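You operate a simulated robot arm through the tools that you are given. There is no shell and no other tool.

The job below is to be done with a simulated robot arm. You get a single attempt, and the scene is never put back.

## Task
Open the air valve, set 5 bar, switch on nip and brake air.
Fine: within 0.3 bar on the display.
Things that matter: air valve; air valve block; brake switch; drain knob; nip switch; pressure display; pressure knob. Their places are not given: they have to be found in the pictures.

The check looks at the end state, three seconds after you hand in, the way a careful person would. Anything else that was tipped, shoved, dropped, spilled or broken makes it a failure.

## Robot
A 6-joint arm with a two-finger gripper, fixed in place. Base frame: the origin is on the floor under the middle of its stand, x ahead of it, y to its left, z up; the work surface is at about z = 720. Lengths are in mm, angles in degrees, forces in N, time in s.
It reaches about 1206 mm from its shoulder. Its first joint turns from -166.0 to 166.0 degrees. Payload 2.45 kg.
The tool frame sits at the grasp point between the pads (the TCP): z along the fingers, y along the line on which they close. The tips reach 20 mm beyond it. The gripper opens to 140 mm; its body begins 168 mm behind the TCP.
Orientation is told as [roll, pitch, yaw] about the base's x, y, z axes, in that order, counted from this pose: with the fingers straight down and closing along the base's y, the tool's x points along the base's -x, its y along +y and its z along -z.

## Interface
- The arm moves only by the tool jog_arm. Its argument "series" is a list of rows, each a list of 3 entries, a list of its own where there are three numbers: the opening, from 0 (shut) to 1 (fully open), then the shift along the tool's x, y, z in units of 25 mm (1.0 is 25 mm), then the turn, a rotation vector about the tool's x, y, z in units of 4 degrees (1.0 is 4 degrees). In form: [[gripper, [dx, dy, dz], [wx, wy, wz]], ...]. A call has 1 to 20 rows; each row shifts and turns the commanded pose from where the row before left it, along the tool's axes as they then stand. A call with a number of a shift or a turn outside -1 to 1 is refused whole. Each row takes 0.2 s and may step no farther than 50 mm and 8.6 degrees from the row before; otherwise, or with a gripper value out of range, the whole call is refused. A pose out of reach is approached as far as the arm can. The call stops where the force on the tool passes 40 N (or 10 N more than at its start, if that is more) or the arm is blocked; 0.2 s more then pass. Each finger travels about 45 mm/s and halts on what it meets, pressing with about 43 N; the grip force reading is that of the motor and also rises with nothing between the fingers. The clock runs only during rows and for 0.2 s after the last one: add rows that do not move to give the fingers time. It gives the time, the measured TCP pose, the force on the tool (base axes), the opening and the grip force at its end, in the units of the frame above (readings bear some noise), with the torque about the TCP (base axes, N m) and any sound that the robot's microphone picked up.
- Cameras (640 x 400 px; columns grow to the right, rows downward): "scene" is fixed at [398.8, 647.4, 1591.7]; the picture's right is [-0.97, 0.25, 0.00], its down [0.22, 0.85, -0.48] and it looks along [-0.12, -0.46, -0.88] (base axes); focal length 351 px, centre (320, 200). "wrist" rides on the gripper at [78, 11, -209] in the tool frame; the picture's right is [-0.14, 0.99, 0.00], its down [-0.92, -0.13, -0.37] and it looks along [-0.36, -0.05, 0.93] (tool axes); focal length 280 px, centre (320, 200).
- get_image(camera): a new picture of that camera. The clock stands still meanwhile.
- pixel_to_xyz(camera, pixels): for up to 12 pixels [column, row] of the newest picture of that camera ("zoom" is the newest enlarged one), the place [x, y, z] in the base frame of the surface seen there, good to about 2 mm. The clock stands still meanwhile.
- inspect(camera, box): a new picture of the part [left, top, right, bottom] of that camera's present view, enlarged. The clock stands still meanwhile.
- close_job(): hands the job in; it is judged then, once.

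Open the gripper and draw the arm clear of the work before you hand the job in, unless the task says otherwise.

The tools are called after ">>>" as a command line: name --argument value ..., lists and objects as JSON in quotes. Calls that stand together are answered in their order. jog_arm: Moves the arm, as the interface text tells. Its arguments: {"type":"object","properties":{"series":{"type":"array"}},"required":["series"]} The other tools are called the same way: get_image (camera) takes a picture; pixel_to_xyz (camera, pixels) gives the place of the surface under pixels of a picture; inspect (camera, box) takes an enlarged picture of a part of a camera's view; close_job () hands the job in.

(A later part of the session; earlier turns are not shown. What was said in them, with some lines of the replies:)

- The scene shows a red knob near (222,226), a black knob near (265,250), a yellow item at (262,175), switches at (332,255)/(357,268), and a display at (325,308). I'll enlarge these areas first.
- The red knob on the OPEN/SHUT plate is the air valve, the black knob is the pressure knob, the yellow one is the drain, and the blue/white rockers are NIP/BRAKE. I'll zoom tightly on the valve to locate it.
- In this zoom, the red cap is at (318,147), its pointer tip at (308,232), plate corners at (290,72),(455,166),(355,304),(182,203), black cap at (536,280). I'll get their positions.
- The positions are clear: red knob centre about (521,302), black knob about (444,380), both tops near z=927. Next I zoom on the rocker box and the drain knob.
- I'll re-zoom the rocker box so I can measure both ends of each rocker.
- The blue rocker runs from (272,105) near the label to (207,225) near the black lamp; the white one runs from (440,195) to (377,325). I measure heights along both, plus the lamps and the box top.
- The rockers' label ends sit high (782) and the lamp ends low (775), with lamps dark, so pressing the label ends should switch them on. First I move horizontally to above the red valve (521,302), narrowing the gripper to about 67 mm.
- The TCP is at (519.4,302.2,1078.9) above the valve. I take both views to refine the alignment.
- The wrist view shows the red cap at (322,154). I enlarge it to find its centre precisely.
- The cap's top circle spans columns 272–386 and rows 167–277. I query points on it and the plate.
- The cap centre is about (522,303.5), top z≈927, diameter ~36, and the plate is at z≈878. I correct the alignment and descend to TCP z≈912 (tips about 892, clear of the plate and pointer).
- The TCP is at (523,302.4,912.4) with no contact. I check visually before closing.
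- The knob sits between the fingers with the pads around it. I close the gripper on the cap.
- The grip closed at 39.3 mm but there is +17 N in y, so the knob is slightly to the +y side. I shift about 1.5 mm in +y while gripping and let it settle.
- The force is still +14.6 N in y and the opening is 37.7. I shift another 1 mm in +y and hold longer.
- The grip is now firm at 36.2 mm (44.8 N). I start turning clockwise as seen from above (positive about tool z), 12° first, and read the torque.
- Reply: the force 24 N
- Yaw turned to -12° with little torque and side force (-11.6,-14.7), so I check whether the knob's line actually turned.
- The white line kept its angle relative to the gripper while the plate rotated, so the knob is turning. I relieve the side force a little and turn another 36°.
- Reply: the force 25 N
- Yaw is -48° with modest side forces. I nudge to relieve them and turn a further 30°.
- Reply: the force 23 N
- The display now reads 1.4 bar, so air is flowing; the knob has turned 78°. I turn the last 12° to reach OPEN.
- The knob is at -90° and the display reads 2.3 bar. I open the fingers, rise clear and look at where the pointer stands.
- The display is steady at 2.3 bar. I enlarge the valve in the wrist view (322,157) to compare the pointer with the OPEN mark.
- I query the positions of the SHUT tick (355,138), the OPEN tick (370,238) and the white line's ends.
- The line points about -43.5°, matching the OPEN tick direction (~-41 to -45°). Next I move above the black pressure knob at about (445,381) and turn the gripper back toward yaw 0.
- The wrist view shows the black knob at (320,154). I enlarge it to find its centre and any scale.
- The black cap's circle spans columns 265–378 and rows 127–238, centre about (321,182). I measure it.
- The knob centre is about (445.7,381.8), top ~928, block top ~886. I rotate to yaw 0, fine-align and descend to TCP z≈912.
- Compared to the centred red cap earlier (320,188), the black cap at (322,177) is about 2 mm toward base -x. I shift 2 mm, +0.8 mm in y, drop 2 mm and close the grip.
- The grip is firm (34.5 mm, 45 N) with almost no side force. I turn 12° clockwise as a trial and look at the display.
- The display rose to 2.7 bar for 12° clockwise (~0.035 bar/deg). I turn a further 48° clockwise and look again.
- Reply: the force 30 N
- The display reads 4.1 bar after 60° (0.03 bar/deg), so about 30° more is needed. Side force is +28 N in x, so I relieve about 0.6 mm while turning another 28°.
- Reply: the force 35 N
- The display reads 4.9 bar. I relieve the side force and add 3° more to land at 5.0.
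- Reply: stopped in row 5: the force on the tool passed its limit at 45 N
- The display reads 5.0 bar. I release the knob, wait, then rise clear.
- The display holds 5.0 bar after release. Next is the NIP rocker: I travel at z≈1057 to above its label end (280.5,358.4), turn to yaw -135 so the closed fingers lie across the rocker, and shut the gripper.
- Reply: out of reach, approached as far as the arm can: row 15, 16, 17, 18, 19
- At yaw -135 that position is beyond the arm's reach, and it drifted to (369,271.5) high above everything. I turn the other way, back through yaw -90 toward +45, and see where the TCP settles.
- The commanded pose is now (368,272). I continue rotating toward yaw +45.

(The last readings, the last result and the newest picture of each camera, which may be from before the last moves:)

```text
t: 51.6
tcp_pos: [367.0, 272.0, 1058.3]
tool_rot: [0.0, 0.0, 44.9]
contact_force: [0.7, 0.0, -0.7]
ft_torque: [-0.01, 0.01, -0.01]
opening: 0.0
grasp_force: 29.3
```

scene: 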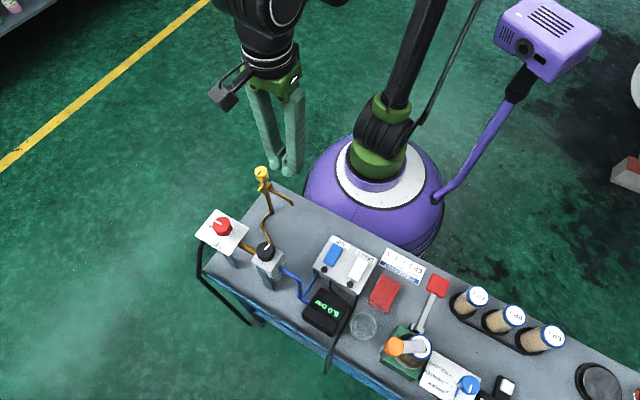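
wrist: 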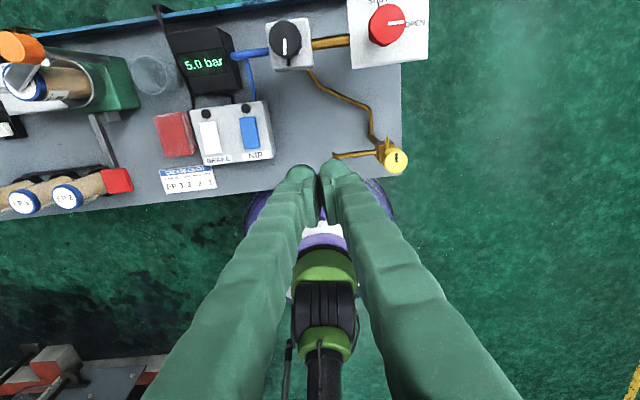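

Yaw is +44.9°. I move 123 mm along tool y to get above NIP's label end, then look.

>>> jog_arm --series '[[0, [0.005, 0.82, 0], [0, 0, 0]], [0, [0.005, 0.82, 0], [0, 0, 0]], [0, [0.005, 0.82, 0], [0, 0, 0]], [0, [0.005, 0.82, 0], [0, 0, 0]], [0, [0, 0.82, 0], [0, 0, 0]], [0, [0, 0.82, 0], [0, 0, 0]], [0, [0, 0, 0], [0, 0, 0]]]'

>>> get_image --camera "wrist"

>>> get_image --camera "scene"

```text
t: 53.2
tcp_pos: [280.9, 359.9, 1059.7]
tool_rot: [-0.1, 0.0, 45.1]
contact_force: [0.7, -0.9, 0.7]
ft_torque: [-0.02, -0.02, -0.01]
opening: 0.0
grasp_force: 29.3
```

```text
taken
```

wrist: 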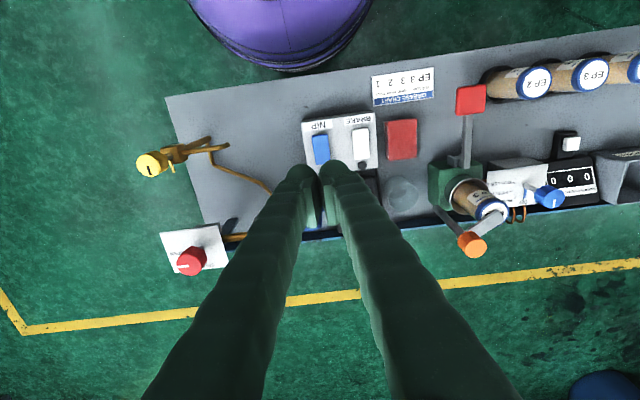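

```text
taken
```

scene: 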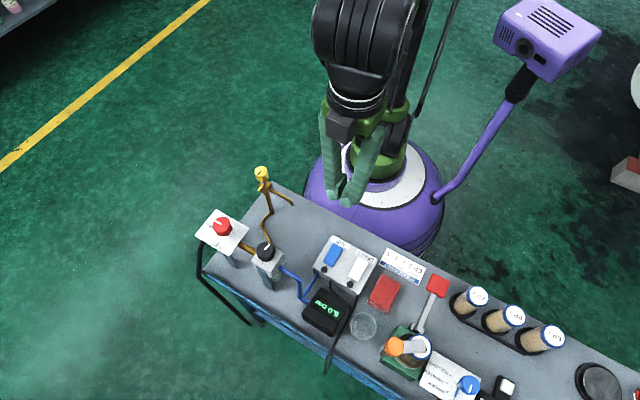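

The wrist view shows NIP at (321,148) and BRAKE at (360,143). I enlarge there to re-measure the rockers from above.

>>> inspect --camera "wrist" --box '[290, 105, 390, 180]'

```text
5.33 times, centred on (340, 142) of wrist
```

zoom: 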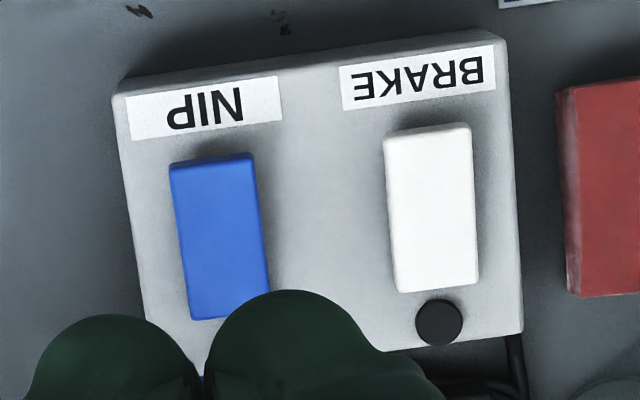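

The blue rocker's label edge runs (170,165)–(252,155) and its lower edge (192,318)–(268,300). I measure both rockers here.

>>> pixel_to_xyz --camera "zoom" --pixels '[[176, 170], [249, 161], [212, 172], [216, 200], [220, 237], [228, 285], [192, 313], [391, 141], [466, 130], [429, 145], [432, 210], [436, 285]]'

```text
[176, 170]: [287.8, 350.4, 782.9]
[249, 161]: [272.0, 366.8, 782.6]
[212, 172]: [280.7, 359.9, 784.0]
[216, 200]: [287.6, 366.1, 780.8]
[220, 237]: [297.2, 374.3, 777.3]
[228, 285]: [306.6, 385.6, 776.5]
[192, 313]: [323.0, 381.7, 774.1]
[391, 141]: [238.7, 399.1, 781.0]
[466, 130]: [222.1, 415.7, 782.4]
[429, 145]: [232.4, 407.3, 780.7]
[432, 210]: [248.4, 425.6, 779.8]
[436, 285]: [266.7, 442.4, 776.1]
```

NIP's high edge is centred near (280,358), rocker centre (297,375). I shift about 1.4 mm toward the rocker centre and descend to TCP z≈810 (tips ~8 mm above the rocker).

>>> jog_arm --series '[[0, [-0.055, 0, 0.8], [0, 0, 0]], [0, [0, 0, 1], [0, 0, 0]], [0, [0, 0, 1], [0, 0, 0]], [0, [0, 0, 1], [0, 0, 0]], [0, [0, 0, 1], [0, 0, 0]], [0, [0, 0, 1], [0, 0, 0]], [0, [0, 0, 1], [0, 0, 0]], [0, [0, 0, 1], [0, 0, 0]], [0, [0, 0, 1], [0, 0, 0]], [0, [0, 0, 0.8], [0, 0, 0]], [0, [0, 0, 0.3], [0, 0, 0]], [0, [0, 0, 0], [0, 0, 0]]]'

>>> get_image --camera "wrist"

>>> inspect --camera "scene" --box '[290, 210, 410, 320]'

```text
t: 55.8
tcp_pos: [281.4, 360.2, 811.9]
tool_rot: [0.0, 0.0, 45.0]
contact_force: [0.1, 0.4, -0.1]
ft_torque: [-0.04, 0.0, 0.01]
opening: 0.0
grasp_force: 29.7
```

```text
taken
```

wrist: 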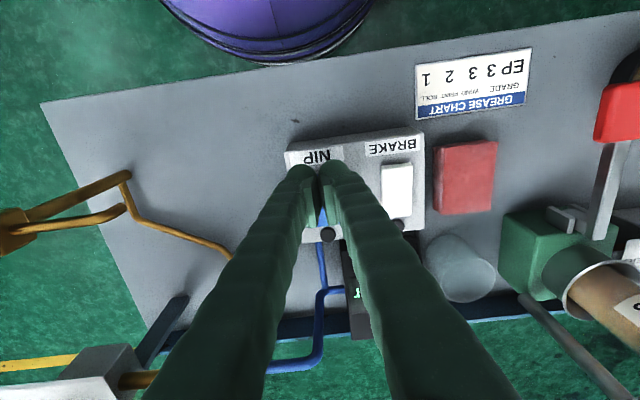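

```text
3.64 times, centred on (350, 265) of scene
```

zoom: 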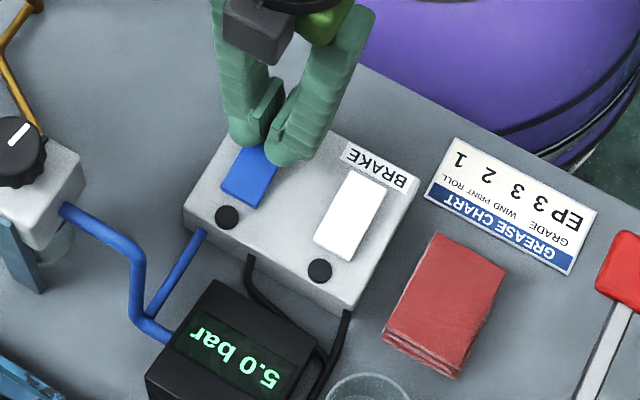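

The fingers stand over NIP's label end. I press down slowly in small steps to about z=796.

>>> jog_arm --series '[[0, [0, 0, 0.2], [0, 0, 0]], [0, [0, 0, 0.12], [0, 0, 0]], [0, [0, 0, 0.06], [0, 0, 0]], [0, [0, 0, 0.06], [0, 0, 0]], [0, [0, 0, 0.06], [0, 0, 0]], [0, [0, 0, 0.06], [0, 0, 0]], [0, [0, 0, 0.06], [0, 0, 0]]]'

>>> inspect --camera "scene" --box '[290, 210, 410, 320]'

```text
t: 57.4
tcp_pos: [283.0, 360.4, 796.8]
tool_rot: [0.0, -0.1, 45.0]
contact_force: [0.9, 0.3, -0.2]
ft_torque: [0.0, -0.03, 0.03]
opening: 0.1
grasp_force: 29.7
```

```text
3.64 times, centred on (350, 265) of scene
```

zoom: 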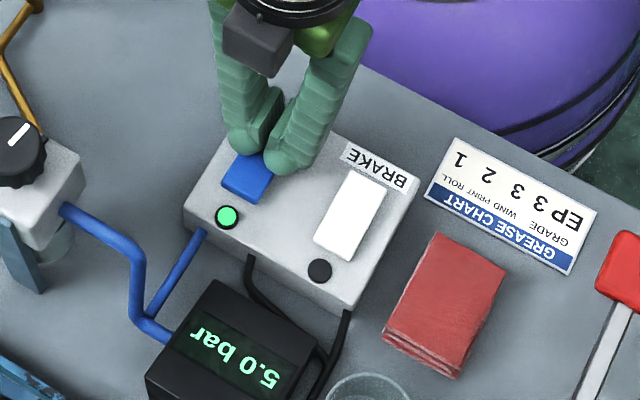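

The NIP lamp turned green and pressure stays 5.0. I rise 50 mm, shift 69 mm along tool y to BRAKE's label end, and come down to z≈811.

>>> jog_arm --series '[[0, [0, 0, -1], [0, 0, 0]], [0, [0, 0, -1], [0, 0, 0]], [0, [0.005, 0.695, 0], [0, 0, 0]], [0, [0.005, 0.695, 0], [0, 0, 0]], [0, [0.005, 0.695, 0], [0, 0, 0]], [0, [0.005, 0.695, 0], [0, 0, 0]], [0, [0, 0, 0], [0, 0, 0]], [0, [0, 0, 0.8], [0, 0, 0]], [0, [0, 0, 0.6], [0, 0, 0]], [0, [0, 0, 0], [0, 0, 0]]]'

>>> inspect --camera "scene" --box '[290, 210, 410, 320]'

>>> get_image --camera "wrist"

```text
t: 59.6
tcp_pos: [234.6, 409.7, 811.7]
tool_rot: [-0.1, 0.0, 45.1]
contact_force: [0.5, -0.5, 0.1]
ft_torque: [0.02, -0.03, 0.01]
opening: 0.2
grasp_force: 29.4
```

```text
3.64 times, centred on (350, 265) of scene
```

zoom: 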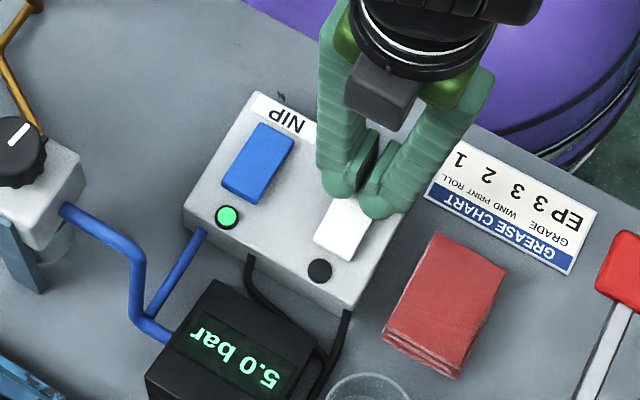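

```text
taken
```

wrist: 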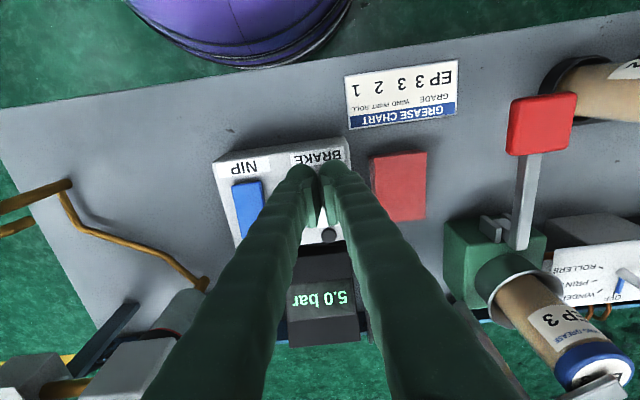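

NIP's lamp stays green and the fingers are over BRAKE's label end. I press down in the same small steps.

>>> jog_arm --series '[[0, [0, 0, 0.2], [0, 0, 0]], [0, [0, 0, 0.12], [0, 0, 0]], [0, [0, 0, 0.06], [0, 0, 0]], [0, [0, 0, 0.06], [0, 0, 0]], [0, [0, 0, 0.06], [0, 0, 0]], [0, [0, 0, 0.06], [0, 0, 0]], [0, [0, 0, 0.06], [0, 0, 0]]]'

>>> inspect --camera "scene" --box '[290, 210, 410, 320]'

```text
t: 61.2
tcp_pos: [232.4, 408.0, 795.4]
tool_rot: [0.0, 0.0, 45.0]
contact_force: [-2.2, 4.0, 14.8]
ft_torque: [0.17, -0.06, 0.01]
opening: 6.0
grasp_force: 29.1
```

```text
3.64 times, centred on (350, 265) of scene
```

zoom: 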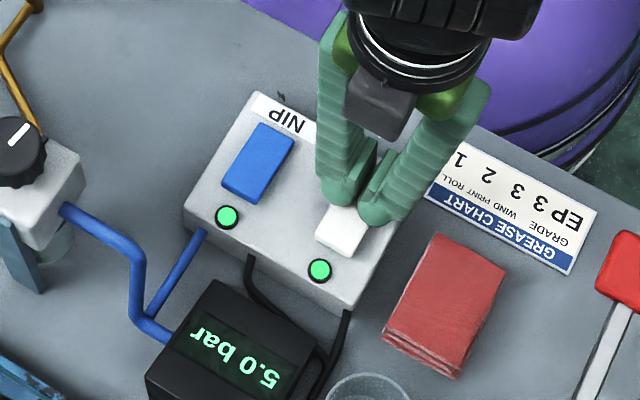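

Both lamps are green and the display shows 5.0 bar. The fingers were spread 6 mm by the rocker, so I lift gently straight up first, then rise high.

>>> jog_arm --series '[[0.05, [0, 0, -0.1], [0, 0, 0]], [0.05, [0, 0, -0.2], [0, 0, 0]], [0.05, [0, 0, -0.4], [0, 0, 0]], [0.05, [0, 0, -0.8], [0, 0, 0]], [0.05, [0, 0, -1], [0, 0, 0]], [0.05, [0, 0, -1], [0, 0, 0]], [0.05, [0, 0, -1], [0, 0, 0]], [0.05, [0, 0, -1], [0, 0, 0]], [0.05, [0, 0, -1], [0, 0, 0]], [0.05, [0, 0, -1], [0, 0, 0]], [0.05, [0, 0, -1], [0, 0, 0]], [0.05, [0, 0, -1], [0, 0, 0]], [0.05, [0, 0, -1], [0, 0, 0]], [0.05, [0, 0, -1], [0, 0, 0]]]'

>>> get_image --camera "wrist"

>>> inspect --camera "scene" --box '[290, 210, 410, 320]'

>>> inspect --camera "scene" --box '[190, 150, 290, 290]'

```text
t: 64.2
tcp_pos: [232.6, 408.6, 1084.3]
tool_rot: [0.0, 0.0, 45.0]
contact_force: [-0.2, 0.0, 0.6]
ft_torque: [0.03, 0.0, -0.05]
opening: 7.0
grasp_force: 0.1
```

```text
taken
```

wrist: 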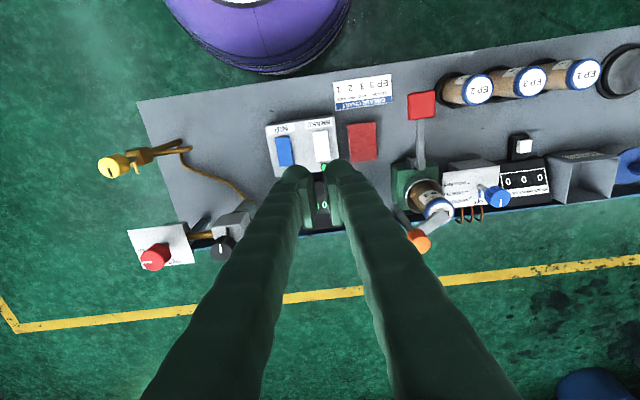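

```text
3.64 times, centred on (350, 265) of scene
```

zoom: 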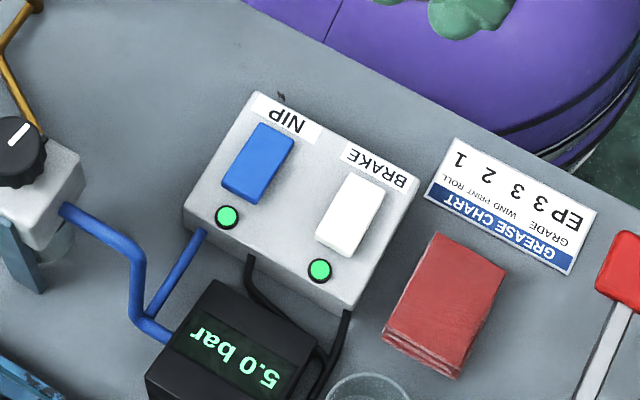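

```text
2.86 times, centred on (240, 220) of scene
```

zoom: 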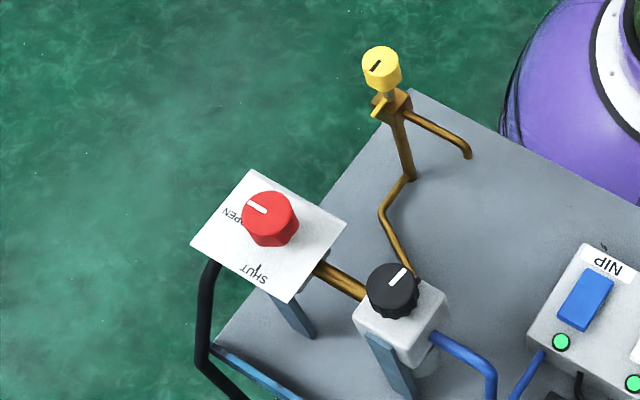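

Both lamps are lit, the display reads 5.0, and the drain knob looks unchanged. I take one closer look at the valve from this wrist angle (155,255) to check pointer versus OPEN tick.

>>> inspect --camera "wrist" --box '[110, 210, 210, 290]'

```text
5.00 times, centred on (160, 250) of wrist
```

zoom: 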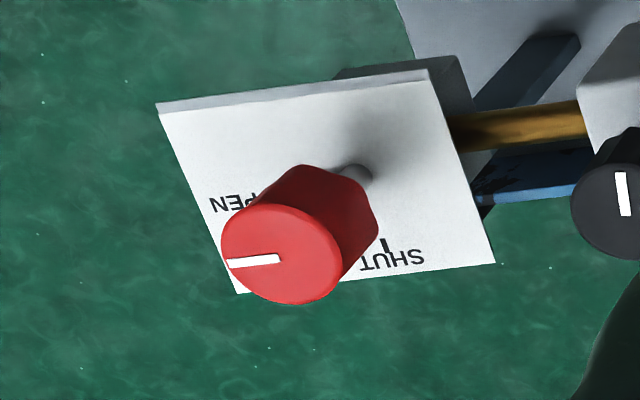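

That angle hides the pointer. I move the arm at this safe height out to the side beyond the bench end, opening the gripper, so that the wrist camera sees the OPEN side of the valve.

>>> jog_arm --series '[[0.05, [-0.528, -0.965, 0], [0, 0, 0]], [0.05, [-0.528, -0.965, 0], [0, 0, 0]], [0.05, [-0.528, -0.965, 0], [0, 0, 0]], [0.05, [-0.528, -0.965, 0], [0, 0, 0]], [0.05, [-0.528, -0.965, 0], [0, 0, 0]], [0.05, [-0.528, -0.965, 0], [0, 0, 0]], [0.05, [-0.528, -0.965, 0], [0, 0, 0]], [0.05, [-0.528, -0.965, 0], [0, 0, 0]], [0.05, [-0.528, -0.965, 0], [0, 0, 0]], [0.05, [-0.528, -0.965, 0], [0, 0, 0]], [0.05, [-0.528, -0.965, 0], [0, 0, 0]], [0.05, [-0.528, -0.965, 0], [0, 0, 0]], [0.05, [-0.528, -0.965, 0], [0, 0, 0]], [0.05, [-0.528, -0.965, 0], [0, 0, 0]], [0.05, [-0.528, -0.965, 0], [0, 0, 0]], [0.05, [-0.528, -0.965, 0], [0, 0, 0]], [0.05, [0, 0, 0], [0, 0, 0]]]'

>>> get_image --camera "wrist"

```text
t: 67.8
tcp_pos: [653.9, 285.2, 1082.2]
tool_rot: [0.0, 0.0, 45.0]
contact_force: [0.2, 0.7, 0.3]
ft_torque: [0.04, -0.02, -0.01]
opening: 7.0
grasp_force: 0.1
```

```text
taken
```

wrist: 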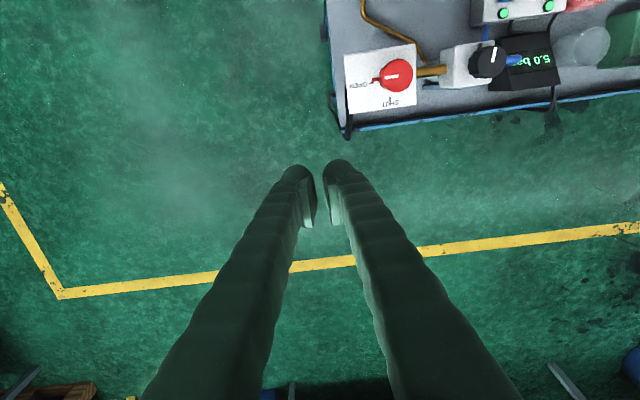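

The valve is visible at (392,75) from the OPEN side. I enlarge it.

>>> inspect --camera "wrist" --box '[335, 35, 435, 115]'

```text
5.00 times, centred on (385, 75) of wrist
```

zoom: 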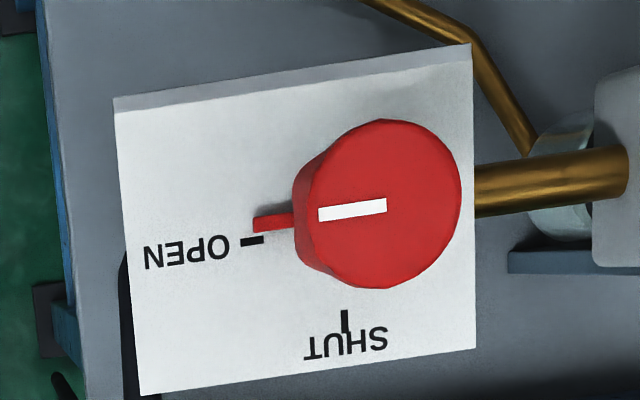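

The pointer tip is at (257,223) and the OPEN tick at (252,241): the pointer looks a few degrees past the tick. I measure both.

>>> pixel_to_xyz --camera "zoom" --pixels '[[243, 242], [252, 241], [261, 240], [258, 223], [270, 222], [285, 220], [345, 313], [345, 328], [320, 214], [384, 204], [388, 204], [120, 108]]'

```text
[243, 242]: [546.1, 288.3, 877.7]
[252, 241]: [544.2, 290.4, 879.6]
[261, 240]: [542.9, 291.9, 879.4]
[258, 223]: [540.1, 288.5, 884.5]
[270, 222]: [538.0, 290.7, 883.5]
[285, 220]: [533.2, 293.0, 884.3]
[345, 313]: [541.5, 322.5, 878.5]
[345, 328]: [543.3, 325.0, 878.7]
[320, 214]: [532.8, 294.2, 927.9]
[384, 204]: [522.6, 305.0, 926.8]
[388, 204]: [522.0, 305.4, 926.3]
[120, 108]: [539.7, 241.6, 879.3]
```

The measured angles are about 45° for SHUT, -36° to -41° for the OPEN tick and -45° for the pointer. I zoom tighter to judge the pointer against the OPEN tick.

>>> inspect --camera "wrist" --box '[358, 65, 398, 95]'

```text
13.33 times, centred on (378, 80) of wrist
```

zoom: 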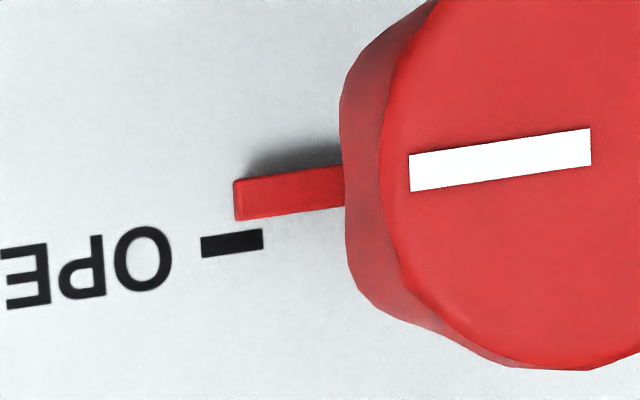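

The OPEN tick and the pointer are parallel (both slope ~8° in the picture), and the knob has turned a full 90°, so the valve is open; the plate corners are unchanged from the start. I now open the gripper and rise further clear.

>>> jog_arm --series '[[0.3, [0, 0, -0.8], [0, 0, 0]], [0.5, [0, 0, -0.8], [0, 0, 0]], [0.7, [0, 0, -0.8], [0, 0, 0]], [0.9, [0, 0, -0.8], [0, 0, 0]], [1, [0, 0, 0], [0, 0, 0]], [1, [0, 0, 0], [0, 0, 0]], [1, [0, 0, 0], [0, 0, 0]], [1, [0, 0, 0], [0, 0, 0]], [1, [0, 0, 0], [0, 0, 0]]]'

>>> get_image --camera "scene"

>>> inspect --camera "scene" --box '[190, 150, 390, 340]'

>>> inspect --camera "scene" --box '[305, 230, 385, 330]'

```text
t: 69.8
tcp_pos: [655.8, 287.2, 1163.0]
tool_rot: [0.0, 0.0, 45.1]
contact_force: [-0.1, 0.4, -0.5]
ft_torque: [0.0, 0.02, 0.01]
opening: 140.0
grasp_force: 0.0
```

```text
taken
```

scene: 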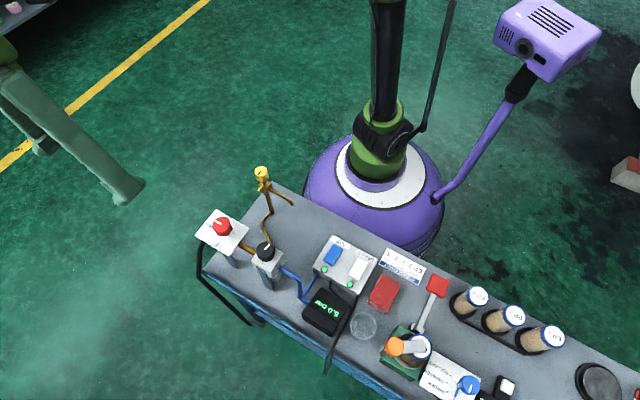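

```text
2.11 times, centred on (290, 245) of scene
```

zoom: 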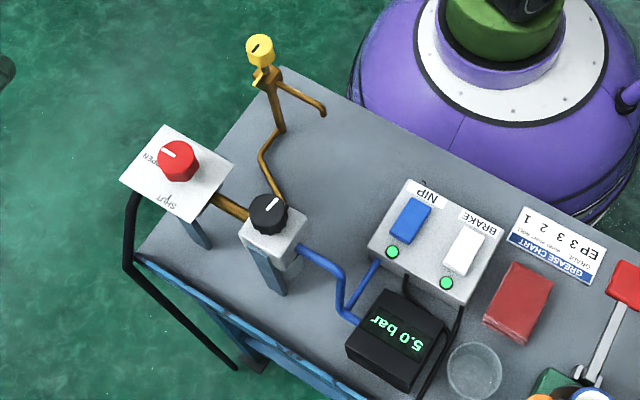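

```text
4.00 times, centred on (345, 280) of scene
```

zoom: 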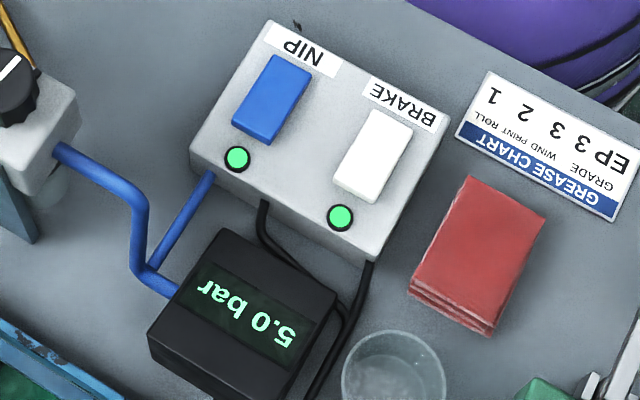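

The display holds 5.0 bar, both lamps are green, and the valve points to OPEN. Nothing else has moved, and the gripper is open and clear of the bench, so I hand the job in.

>>> close_job

```text
The job is handed in.
```

The job is handed in. In the last pictures, everything the task asked for was in place:

- **Air valve:** turned 90° from SHUT to OPEN. The pointer lies parallel to the OPEN tick but sits a few millimetres past it. I felt no end stop, so I judged "open" from the angle and from the pressure coming up.
- **Pressure:** the display read 5.0 bar, and stayed there after both switches went on.
- **Nip and brake:** both switches are on, and both lamps are green.

The drain knob, the valve block and the other things on the bench looked unmoved. I opened the gripper and parked the arm beyond the end of the bench before handing in.
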